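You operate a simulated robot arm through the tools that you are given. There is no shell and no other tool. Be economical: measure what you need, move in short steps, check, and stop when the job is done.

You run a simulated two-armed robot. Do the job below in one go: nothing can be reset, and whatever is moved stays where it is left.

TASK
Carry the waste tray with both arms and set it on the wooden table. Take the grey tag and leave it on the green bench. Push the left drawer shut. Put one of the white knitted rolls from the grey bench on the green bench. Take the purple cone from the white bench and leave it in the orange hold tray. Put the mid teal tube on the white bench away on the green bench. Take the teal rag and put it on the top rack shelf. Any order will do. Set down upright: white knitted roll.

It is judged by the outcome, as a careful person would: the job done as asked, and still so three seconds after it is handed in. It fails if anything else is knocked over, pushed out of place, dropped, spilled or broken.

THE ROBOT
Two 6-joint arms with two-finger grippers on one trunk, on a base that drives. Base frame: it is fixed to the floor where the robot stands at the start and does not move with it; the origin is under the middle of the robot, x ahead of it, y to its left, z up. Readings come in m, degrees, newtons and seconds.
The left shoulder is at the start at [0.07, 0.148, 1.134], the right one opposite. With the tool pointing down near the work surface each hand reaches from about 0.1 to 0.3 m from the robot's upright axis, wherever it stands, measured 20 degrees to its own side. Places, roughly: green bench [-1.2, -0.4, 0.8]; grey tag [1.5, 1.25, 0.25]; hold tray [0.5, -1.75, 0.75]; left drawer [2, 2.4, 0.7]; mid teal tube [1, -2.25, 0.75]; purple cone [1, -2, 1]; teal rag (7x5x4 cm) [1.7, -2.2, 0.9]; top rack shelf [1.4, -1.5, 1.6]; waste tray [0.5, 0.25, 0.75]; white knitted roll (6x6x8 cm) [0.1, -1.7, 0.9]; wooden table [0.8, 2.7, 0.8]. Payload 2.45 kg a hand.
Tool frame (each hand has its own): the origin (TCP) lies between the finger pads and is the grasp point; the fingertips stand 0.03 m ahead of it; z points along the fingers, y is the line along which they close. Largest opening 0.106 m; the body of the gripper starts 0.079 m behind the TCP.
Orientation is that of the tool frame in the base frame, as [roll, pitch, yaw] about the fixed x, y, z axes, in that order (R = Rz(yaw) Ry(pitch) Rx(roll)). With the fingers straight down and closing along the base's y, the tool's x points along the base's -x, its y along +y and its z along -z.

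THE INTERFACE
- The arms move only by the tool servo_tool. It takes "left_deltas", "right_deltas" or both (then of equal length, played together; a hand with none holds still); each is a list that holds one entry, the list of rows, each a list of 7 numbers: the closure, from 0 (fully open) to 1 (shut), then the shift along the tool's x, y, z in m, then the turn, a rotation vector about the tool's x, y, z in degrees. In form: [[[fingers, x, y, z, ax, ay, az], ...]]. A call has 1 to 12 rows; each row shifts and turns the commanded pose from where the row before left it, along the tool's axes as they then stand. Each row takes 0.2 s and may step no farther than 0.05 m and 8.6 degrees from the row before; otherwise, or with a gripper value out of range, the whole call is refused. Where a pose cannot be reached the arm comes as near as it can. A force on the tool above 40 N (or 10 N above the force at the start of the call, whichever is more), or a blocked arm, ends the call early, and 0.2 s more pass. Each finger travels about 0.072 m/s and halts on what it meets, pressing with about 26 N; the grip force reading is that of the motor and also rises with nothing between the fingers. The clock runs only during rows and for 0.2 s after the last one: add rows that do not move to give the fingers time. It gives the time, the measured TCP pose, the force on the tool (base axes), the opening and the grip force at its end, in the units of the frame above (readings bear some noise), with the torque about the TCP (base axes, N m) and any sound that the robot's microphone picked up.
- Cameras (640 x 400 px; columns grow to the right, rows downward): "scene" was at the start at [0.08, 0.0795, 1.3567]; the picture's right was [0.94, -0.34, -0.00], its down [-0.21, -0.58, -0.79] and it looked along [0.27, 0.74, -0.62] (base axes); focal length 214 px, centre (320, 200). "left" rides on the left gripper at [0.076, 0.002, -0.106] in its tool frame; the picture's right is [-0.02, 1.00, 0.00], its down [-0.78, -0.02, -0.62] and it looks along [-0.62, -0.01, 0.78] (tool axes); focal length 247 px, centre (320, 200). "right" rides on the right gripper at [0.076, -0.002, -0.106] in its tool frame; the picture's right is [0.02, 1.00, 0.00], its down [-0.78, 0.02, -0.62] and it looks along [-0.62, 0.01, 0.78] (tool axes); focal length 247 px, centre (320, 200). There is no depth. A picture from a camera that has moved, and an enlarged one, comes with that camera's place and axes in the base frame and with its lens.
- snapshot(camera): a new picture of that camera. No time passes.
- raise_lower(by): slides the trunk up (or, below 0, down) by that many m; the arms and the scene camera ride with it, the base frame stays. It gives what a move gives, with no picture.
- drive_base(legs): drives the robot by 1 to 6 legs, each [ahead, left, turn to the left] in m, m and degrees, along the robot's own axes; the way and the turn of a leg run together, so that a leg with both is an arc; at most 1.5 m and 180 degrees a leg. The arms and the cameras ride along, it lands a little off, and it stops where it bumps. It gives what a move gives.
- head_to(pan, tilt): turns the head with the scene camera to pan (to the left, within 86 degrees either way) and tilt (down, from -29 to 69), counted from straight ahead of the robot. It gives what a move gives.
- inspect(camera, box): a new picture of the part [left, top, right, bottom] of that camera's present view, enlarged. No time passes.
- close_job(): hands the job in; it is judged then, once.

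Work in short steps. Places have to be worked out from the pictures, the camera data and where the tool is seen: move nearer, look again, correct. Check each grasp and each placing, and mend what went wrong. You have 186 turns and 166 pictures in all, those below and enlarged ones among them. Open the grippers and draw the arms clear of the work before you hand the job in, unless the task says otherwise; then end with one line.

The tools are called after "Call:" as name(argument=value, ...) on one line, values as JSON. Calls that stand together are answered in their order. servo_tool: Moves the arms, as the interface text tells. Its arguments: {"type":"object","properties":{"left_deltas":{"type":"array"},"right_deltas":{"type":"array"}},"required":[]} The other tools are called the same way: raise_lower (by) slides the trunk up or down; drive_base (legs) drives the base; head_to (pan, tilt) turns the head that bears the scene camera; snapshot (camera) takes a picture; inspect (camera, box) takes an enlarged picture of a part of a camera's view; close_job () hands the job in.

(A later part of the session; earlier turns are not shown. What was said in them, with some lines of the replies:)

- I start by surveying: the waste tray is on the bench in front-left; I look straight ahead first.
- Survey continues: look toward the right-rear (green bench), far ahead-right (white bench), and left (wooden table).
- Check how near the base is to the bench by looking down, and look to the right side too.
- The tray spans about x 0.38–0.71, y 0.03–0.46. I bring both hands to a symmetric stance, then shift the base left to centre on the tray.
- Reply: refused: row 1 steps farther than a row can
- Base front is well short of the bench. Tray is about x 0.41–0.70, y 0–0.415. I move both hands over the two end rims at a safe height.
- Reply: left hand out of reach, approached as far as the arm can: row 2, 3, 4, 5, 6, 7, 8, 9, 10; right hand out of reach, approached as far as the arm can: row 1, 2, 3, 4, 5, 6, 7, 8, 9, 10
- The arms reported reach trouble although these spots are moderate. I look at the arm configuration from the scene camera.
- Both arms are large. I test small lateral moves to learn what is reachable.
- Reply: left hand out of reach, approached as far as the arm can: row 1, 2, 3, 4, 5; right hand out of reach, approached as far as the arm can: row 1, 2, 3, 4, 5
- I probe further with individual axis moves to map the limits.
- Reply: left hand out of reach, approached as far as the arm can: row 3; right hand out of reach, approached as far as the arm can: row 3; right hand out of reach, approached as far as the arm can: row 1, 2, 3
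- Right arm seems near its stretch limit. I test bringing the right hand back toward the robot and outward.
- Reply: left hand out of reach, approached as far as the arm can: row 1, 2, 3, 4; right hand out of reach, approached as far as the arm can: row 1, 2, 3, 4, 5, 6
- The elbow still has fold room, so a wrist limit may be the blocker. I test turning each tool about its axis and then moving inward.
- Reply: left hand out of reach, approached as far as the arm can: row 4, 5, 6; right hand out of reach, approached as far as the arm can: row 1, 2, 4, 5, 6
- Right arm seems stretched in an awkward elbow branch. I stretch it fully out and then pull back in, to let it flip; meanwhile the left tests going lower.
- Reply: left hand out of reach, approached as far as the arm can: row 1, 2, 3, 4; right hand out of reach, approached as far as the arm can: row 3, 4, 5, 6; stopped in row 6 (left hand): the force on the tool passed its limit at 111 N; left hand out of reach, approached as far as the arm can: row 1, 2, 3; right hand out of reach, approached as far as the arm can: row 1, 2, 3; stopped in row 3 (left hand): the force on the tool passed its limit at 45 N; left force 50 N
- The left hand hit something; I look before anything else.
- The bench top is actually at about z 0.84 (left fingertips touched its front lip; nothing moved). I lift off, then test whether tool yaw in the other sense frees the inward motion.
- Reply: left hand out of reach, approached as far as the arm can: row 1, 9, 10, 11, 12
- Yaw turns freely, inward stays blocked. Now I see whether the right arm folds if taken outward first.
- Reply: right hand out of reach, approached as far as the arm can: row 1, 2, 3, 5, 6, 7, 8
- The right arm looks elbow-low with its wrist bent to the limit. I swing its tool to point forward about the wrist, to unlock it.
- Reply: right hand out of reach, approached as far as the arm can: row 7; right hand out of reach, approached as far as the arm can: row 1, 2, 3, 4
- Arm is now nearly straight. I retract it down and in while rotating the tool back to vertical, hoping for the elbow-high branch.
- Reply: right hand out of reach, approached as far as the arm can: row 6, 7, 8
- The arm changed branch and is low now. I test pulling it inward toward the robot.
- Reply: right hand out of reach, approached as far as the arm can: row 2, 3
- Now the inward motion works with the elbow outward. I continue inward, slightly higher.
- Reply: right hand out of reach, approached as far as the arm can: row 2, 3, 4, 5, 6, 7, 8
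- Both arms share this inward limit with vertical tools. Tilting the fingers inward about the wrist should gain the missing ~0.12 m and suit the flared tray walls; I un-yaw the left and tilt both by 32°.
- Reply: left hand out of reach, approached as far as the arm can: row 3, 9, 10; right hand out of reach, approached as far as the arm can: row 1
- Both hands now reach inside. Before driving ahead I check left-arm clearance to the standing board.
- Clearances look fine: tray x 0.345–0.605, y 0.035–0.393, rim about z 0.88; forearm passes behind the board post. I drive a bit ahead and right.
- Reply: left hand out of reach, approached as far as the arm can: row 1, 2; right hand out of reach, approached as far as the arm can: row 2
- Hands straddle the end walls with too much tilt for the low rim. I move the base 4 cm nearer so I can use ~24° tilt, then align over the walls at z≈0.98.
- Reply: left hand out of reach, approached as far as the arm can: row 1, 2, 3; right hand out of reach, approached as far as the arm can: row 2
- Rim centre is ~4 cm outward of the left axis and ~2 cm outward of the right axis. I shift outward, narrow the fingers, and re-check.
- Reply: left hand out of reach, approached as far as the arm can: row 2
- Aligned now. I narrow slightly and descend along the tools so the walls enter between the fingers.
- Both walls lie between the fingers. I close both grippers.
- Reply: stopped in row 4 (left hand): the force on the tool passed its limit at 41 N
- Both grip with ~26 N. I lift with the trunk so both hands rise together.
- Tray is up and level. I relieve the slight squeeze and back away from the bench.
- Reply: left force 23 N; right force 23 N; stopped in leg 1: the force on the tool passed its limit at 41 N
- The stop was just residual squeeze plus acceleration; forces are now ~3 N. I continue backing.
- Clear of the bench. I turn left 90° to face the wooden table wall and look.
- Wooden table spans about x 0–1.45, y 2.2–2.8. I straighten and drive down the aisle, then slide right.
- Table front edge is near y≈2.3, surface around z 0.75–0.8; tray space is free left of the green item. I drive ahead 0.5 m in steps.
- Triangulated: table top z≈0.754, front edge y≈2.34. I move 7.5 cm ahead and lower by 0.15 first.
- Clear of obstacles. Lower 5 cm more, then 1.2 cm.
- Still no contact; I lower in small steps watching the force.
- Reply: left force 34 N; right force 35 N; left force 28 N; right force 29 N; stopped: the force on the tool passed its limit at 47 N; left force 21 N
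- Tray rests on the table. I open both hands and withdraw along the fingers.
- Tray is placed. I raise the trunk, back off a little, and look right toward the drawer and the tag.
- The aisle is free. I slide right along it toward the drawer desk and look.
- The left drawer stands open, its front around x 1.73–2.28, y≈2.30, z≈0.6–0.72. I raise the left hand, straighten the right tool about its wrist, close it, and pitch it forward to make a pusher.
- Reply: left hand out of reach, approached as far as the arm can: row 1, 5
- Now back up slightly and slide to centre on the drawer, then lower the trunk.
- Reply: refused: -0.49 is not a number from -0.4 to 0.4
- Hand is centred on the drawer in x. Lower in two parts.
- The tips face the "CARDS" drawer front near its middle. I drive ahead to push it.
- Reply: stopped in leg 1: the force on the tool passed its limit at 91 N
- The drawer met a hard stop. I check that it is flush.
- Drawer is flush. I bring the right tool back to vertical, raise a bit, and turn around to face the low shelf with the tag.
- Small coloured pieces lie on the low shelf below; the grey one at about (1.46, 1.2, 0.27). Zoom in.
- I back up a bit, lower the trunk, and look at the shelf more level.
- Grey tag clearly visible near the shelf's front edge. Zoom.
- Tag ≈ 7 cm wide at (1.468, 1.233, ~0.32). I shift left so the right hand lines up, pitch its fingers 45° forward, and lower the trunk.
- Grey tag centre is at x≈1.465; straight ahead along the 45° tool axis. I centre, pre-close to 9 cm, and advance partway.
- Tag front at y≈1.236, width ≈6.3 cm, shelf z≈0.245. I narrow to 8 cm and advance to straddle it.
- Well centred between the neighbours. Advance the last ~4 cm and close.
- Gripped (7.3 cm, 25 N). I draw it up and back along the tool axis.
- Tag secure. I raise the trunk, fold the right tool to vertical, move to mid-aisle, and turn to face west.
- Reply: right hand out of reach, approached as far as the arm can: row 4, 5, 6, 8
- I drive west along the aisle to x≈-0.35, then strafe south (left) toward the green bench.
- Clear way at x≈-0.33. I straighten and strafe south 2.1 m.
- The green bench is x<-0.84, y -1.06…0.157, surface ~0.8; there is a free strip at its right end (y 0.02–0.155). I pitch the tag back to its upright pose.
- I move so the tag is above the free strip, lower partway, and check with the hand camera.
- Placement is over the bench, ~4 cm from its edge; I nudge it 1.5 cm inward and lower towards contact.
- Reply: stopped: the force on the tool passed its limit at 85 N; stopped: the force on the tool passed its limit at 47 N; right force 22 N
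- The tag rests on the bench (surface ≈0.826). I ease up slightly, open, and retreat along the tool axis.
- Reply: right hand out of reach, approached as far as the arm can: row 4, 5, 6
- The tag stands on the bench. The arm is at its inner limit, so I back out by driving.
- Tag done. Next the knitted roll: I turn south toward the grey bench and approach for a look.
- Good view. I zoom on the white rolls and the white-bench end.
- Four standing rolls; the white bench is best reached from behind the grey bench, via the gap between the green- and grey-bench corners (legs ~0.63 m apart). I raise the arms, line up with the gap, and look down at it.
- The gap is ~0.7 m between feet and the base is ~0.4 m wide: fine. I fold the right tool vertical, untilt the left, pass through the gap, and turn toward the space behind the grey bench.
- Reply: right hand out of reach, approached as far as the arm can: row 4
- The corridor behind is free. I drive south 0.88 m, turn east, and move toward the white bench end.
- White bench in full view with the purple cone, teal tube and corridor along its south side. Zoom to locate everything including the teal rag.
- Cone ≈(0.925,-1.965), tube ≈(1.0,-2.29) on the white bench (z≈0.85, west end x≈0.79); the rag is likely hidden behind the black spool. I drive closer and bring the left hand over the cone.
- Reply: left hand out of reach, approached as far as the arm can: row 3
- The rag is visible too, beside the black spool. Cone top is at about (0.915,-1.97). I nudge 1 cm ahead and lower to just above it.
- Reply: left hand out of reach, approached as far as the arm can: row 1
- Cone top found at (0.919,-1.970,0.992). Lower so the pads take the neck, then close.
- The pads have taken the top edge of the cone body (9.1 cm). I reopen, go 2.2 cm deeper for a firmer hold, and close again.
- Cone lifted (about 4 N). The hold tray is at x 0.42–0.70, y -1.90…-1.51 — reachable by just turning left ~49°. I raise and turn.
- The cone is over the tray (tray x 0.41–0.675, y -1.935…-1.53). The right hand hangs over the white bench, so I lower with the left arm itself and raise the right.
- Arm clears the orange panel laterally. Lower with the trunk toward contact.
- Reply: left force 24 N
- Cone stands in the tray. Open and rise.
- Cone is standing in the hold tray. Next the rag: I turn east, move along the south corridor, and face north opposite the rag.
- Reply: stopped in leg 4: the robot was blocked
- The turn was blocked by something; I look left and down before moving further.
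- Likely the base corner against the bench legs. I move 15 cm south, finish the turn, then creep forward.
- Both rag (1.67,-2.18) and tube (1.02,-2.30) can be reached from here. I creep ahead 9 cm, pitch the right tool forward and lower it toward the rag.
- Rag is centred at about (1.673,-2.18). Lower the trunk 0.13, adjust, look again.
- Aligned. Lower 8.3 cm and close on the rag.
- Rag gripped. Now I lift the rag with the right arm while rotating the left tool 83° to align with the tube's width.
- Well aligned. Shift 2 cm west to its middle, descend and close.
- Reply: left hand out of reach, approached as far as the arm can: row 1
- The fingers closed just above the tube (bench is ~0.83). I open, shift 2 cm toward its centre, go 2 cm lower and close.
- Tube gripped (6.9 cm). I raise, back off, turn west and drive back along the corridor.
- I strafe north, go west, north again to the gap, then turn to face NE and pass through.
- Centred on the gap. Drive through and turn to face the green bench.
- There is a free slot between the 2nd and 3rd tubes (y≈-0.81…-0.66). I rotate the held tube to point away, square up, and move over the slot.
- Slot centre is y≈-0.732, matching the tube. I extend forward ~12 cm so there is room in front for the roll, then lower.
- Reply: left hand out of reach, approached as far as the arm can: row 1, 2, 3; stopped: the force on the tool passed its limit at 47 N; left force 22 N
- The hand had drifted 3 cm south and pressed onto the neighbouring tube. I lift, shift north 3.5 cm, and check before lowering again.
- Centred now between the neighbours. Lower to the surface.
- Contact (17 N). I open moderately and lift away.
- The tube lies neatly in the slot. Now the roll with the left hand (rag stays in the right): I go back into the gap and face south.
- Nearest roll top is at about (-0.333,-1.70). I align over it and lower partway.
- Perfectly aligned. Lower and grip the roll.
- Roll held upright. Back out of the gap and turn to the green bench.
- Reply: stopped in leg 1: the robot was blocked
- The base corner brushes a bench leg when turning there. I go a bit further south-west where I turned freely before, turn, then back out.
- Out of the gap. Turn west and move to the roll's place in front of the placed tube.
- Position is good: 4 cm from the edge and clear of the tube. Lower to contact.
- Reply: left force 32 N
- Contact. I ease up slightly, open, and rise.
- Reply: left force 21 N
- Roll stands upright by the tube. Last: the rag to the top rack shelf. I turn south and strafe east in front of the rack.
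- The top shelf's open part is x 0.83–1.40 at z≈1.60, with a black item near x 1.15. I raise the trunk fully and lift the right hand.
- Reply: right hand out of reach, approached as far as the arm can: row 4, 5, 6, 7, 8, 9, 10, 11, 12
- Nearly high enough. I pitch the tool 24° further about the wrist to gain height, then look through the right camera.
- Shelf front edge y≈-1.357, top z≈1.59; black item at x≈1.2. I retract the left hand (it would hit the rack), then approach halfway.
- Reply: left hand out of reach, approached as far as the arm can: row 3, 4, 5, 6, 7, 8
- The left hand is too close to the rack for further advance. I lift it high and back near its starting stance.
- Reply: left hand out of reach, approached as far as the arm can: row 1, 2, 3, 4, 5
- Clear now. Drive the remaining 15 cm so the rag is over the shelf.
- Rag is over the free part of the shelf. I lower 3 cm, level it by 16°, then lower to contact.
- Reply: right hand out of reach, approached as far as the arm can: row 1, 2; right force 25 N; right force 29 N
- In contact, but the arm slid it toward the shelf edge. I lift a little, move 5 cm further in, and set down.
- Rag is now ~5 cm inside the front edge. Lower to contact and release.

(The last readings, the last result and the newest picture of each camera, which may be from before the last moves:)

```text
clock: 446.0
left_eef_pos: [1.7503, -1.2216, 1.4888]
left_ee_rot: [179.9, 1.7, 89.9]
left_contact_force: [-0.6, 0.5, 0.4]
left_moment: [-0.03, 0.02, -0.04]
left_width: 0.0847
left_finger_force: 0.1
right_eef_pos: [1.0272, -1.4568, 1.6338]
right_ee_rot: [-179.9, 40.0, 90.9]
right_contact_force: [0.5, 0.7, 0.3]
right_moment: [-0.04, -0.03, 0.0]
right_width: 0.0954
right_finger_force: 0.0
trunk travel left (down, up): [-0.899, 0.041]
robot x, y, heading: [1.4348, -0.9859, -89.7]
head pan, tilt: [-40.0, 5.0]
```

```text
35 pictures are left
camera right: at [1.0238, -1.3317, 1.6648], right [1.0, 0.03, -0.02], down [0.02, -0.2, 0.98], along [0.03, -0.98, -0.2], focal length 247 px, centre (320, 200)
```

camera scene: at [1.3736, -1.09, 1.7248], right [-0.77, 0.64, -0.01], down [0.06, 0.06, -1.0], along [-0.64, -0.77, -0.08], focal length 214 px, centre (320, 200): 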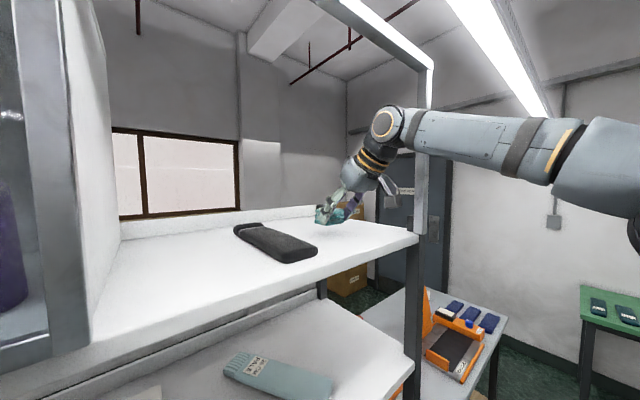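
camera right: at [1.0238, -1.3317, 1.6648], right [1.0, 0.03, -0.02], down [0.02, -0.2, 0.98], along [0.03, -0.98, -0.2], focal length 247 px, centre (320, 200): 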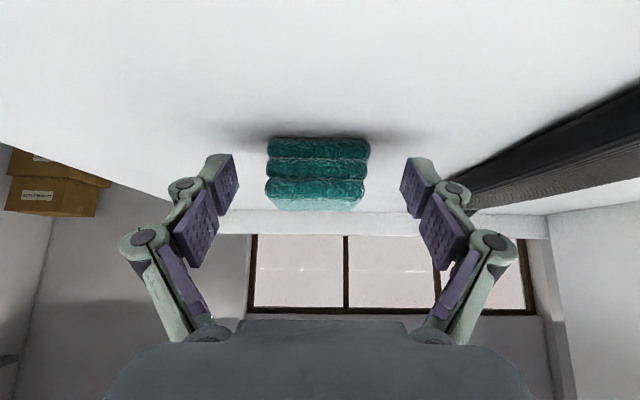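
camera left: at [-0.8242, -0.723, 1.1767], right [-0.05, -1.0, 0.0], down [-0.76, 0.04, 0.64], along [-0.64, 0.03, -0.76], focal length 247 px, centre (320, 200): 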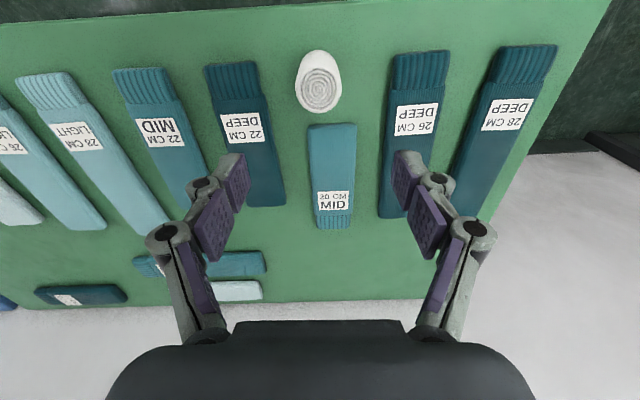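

Rag rests on the shelf. I rise slightly and back straight out.

Call:
raise_lower(by=0.035)

Call:
drive_base(legs=[[-0.3, 0, 0]])

Call:
head_to(pan=-35, tilt=5)

Call:
snapshot(camera="scene")

```text
clock: 446.8
left_eef_pos: [1.7499, -1.2237, 1.5239]
left_ee_rot: [180.0, 1.6, 89.9]
left_contact_force: [-0.1, -0.4, -0.7]
left_moment: [0.0, -0.02, -0.04]
left_width: 0.0846
left_finger_force: 0.1
right_eef_pos: [1.0269, -1.4593, 1.6681]
right_ee_rot: [-179.9, 40.1, 90.8]
right_contact_force: [-0.6, 0.2, 0.3]
right_moment: [0.01, -0.02, 0.01]
right_width: 0.0955
right_finger_force: 0.0
trunk travel left (down, up): [-0.934, 0.006]
robot x, y, heading: [1.4339, -0.9852, -89.6]
head pan, tilt: [-40.0, 5.0]
```

```text
clock: 448.8
left_eef_pos: [1.7483, -0.9302, 1.522]
left_ee_rot: [179.9, 1.6, 89.9]
left_contact_force: [-0.5, -1.4, -0.7]
left_moment: [0.05, 0.0, 0.0]
left_width: 0.085
left_finger_force: 0.1
right_eef_pos: [1.026, -1.1683, 1.666]
right_ee_rot: [-179.9, 39.8, 91.0]
right_contact_force: [-0.1, -0.6, 0.7]
right_moment: [0.01, 0.03, -0.01]
right_width: 0.0954
right_finger_force: 0.1
trunk travel left (down, up): [-0.934, 0.006]
robot x, y, heading: [1.4312, -0.6861, -89.7]
head pan, tilt: [-40.0, 5.0]
```

```text
clock: 449.5
left_eef_pos: [1.7491, -0.9284, 1.5216]
left_ee_rot: [180.0, 1.6, 90.0]
left_contact_force: [-0.9, -0.2, -1.0]
left_moment: [0.03, 0.0, 0.0]
left_width: 0.0848
left_finger_force: 0.0
right_eef_pos: [1.027, -1.1661, 1.6661]
right_ee_rot: [-179.9, 39.9, 90.9]
right_contact_force: [-1.1, -0.4, -0.4]
right_moment: [0.0, 0.02, 0.03]
right_width: 0.0953
right_finger_force: 0.1
trunk travel left (down, up): [-0.934, 0.006]
robot x, y, heading: [1.4284, -0.6893, -89.5]
head pan, tilt: [-35.0, 5.0]
```

```text
34 pictures are left
camera scene: at [1.3809, -0.8155, 1.7365], right [-0.82, 0.57, 0.0], down [0.05, 0.07, -1.0], along [-0.56, -0.82, -0.09], focal length 214 px, centre (320, 200)
```

scene: 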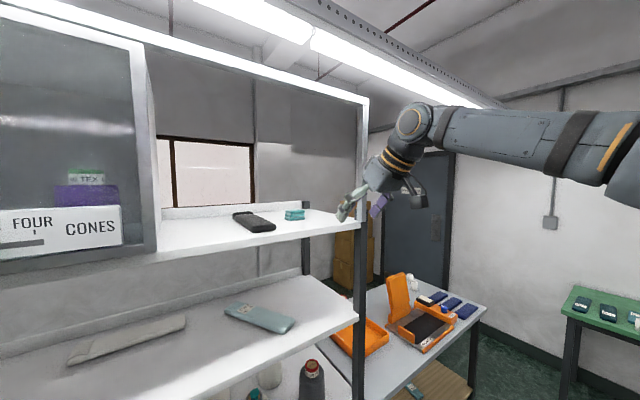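

Rag is on the top shelf. I back a little further, open both grippers fully, and check the green bench once more.

Call:
drive_base(legs=[[-0.1, 0, 0]])

Call:
servo_tool(left_deltas=[[[0, 0, 0, 0, 0, 0, 0], [0, 0, 0, 0, 0, 0, 0]]], right_deltas=[[[0, 0, 0, 0, 0, 0, 0], [0, 0, 0, 0, 0, 0, 0]]])

Call:
head_to(pan=-75, tilt=15)

Call:
inspect(camera="scene", box=[220, 140, 540, 340])

```text
clock: 450.6
left_eef_pos: [1.7479, -0.839, 1.5201]
left_ee_rot: [179.8, 1.2, 90.0]
left_contact_force: [-0.3, -2.1, 0.0]
left_moment: [0.1, -0.02, 0.01]
left_width: 0.0847
left_finger_force: 0.0
right_eef_pos: [1.0253, -1.0761, 1.663]
right_ee_rot: [-179.9, 39.4, 91.0]
right_contact_force: [-0.7, -1.8, 0.1]
right_moment: [0.05, -0.01, 0.01]
right_width: 0.0952
right_finger_force: 0.0
trunk travel left (down, up): [-0.934, 0.006]
robot x, y, heading: [1.4294, -0.5847, -89.5]
head pan, tilt: [-35.0, 5.0]
```

```text
clock: 451.2
left_eef_pos: [1.7472, -0.8307, 1.5216]
left_ee_rot: [180.0, 1.5, 90.0]
left_contact_force: [0.7, -1.5, 0.0]
left_moment: [0.04, 0.03, -0.02]
left_width: 0.1059
left_finger_force: 0.1
right_eef_pos: [1.0247, -1.0684, 1.6649]
right_ee_rot: [-179.9, 39.5, 91.1]
right_contact_force: [0.2, 0.1, 0.4]
right_moment: [0.02, -0.01, -0.03]
right_width: 0.1058
right_finger_force: 0.1
trunk travel left (down, up): [-0.934, 0.006]
robot x, y, heading: [1.4331, -0.5873, -89.3]
head pan, tilt: [-35.0, 5.0]
```

```text
clock: 452.3
left_eef_pos: [1.7462, -0.8229, 1.5232]
left_ee_rot: [179.9, 1.8, 90.0]
left_contact_force: [0.6, 0.3, -0.2]
left_moment: [-0.03, -0.02, 0.01]
left_width: 0.106
left_finger_force: 0.0
right_eef_pos: [1.0253, -1.0617, 1.6674]
right_ee_rot: [-179.9, 39.8, 91.0]
right_contact_force: [-0.2, 0.5, 0.2]
right_moment: [0.01, -0.04, 0.0]
right_width: 0.106
right_finger_force: 0.0
trunk travel left (down, up): [-0.934, 0.006]
robot x, y, heading: [1.4342, -0.5833, -89.4]
head pan, tilt: [-75.0, 15.0]
```

```text
2.00 times, centred on (380, 240) of scene
camera zoom: at [1.3421, -0.66, 1.7207], right [-0.27, 0.96, 0.0], down [0.25, 0.07, -0.97], along [-0.93, -0.26, -0.26], focal length 429 px, centre (200, 120)
```

zoom: 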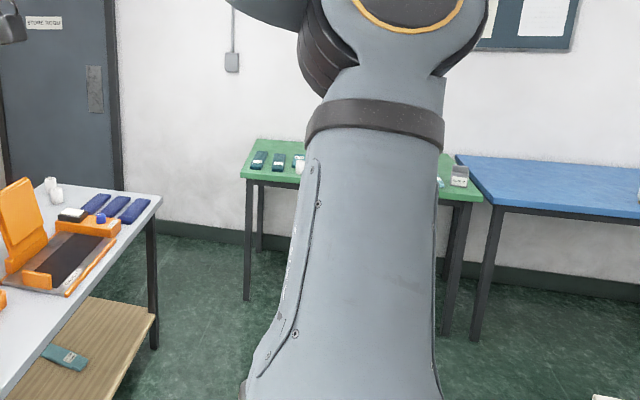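

Everything I can see is in place: the roll and tag stand on the green bench, and the arms are clear. Handing in.

Call:
close_job()

```text
The job is handed in.
```

All seven tasks are done, with the white knitted roll standing upright on the green bench, both grippers open and the arms clear. I pressed briefly on a neighbouring tube while setting down the teal one, and it looked in place in the pictures afterwards.
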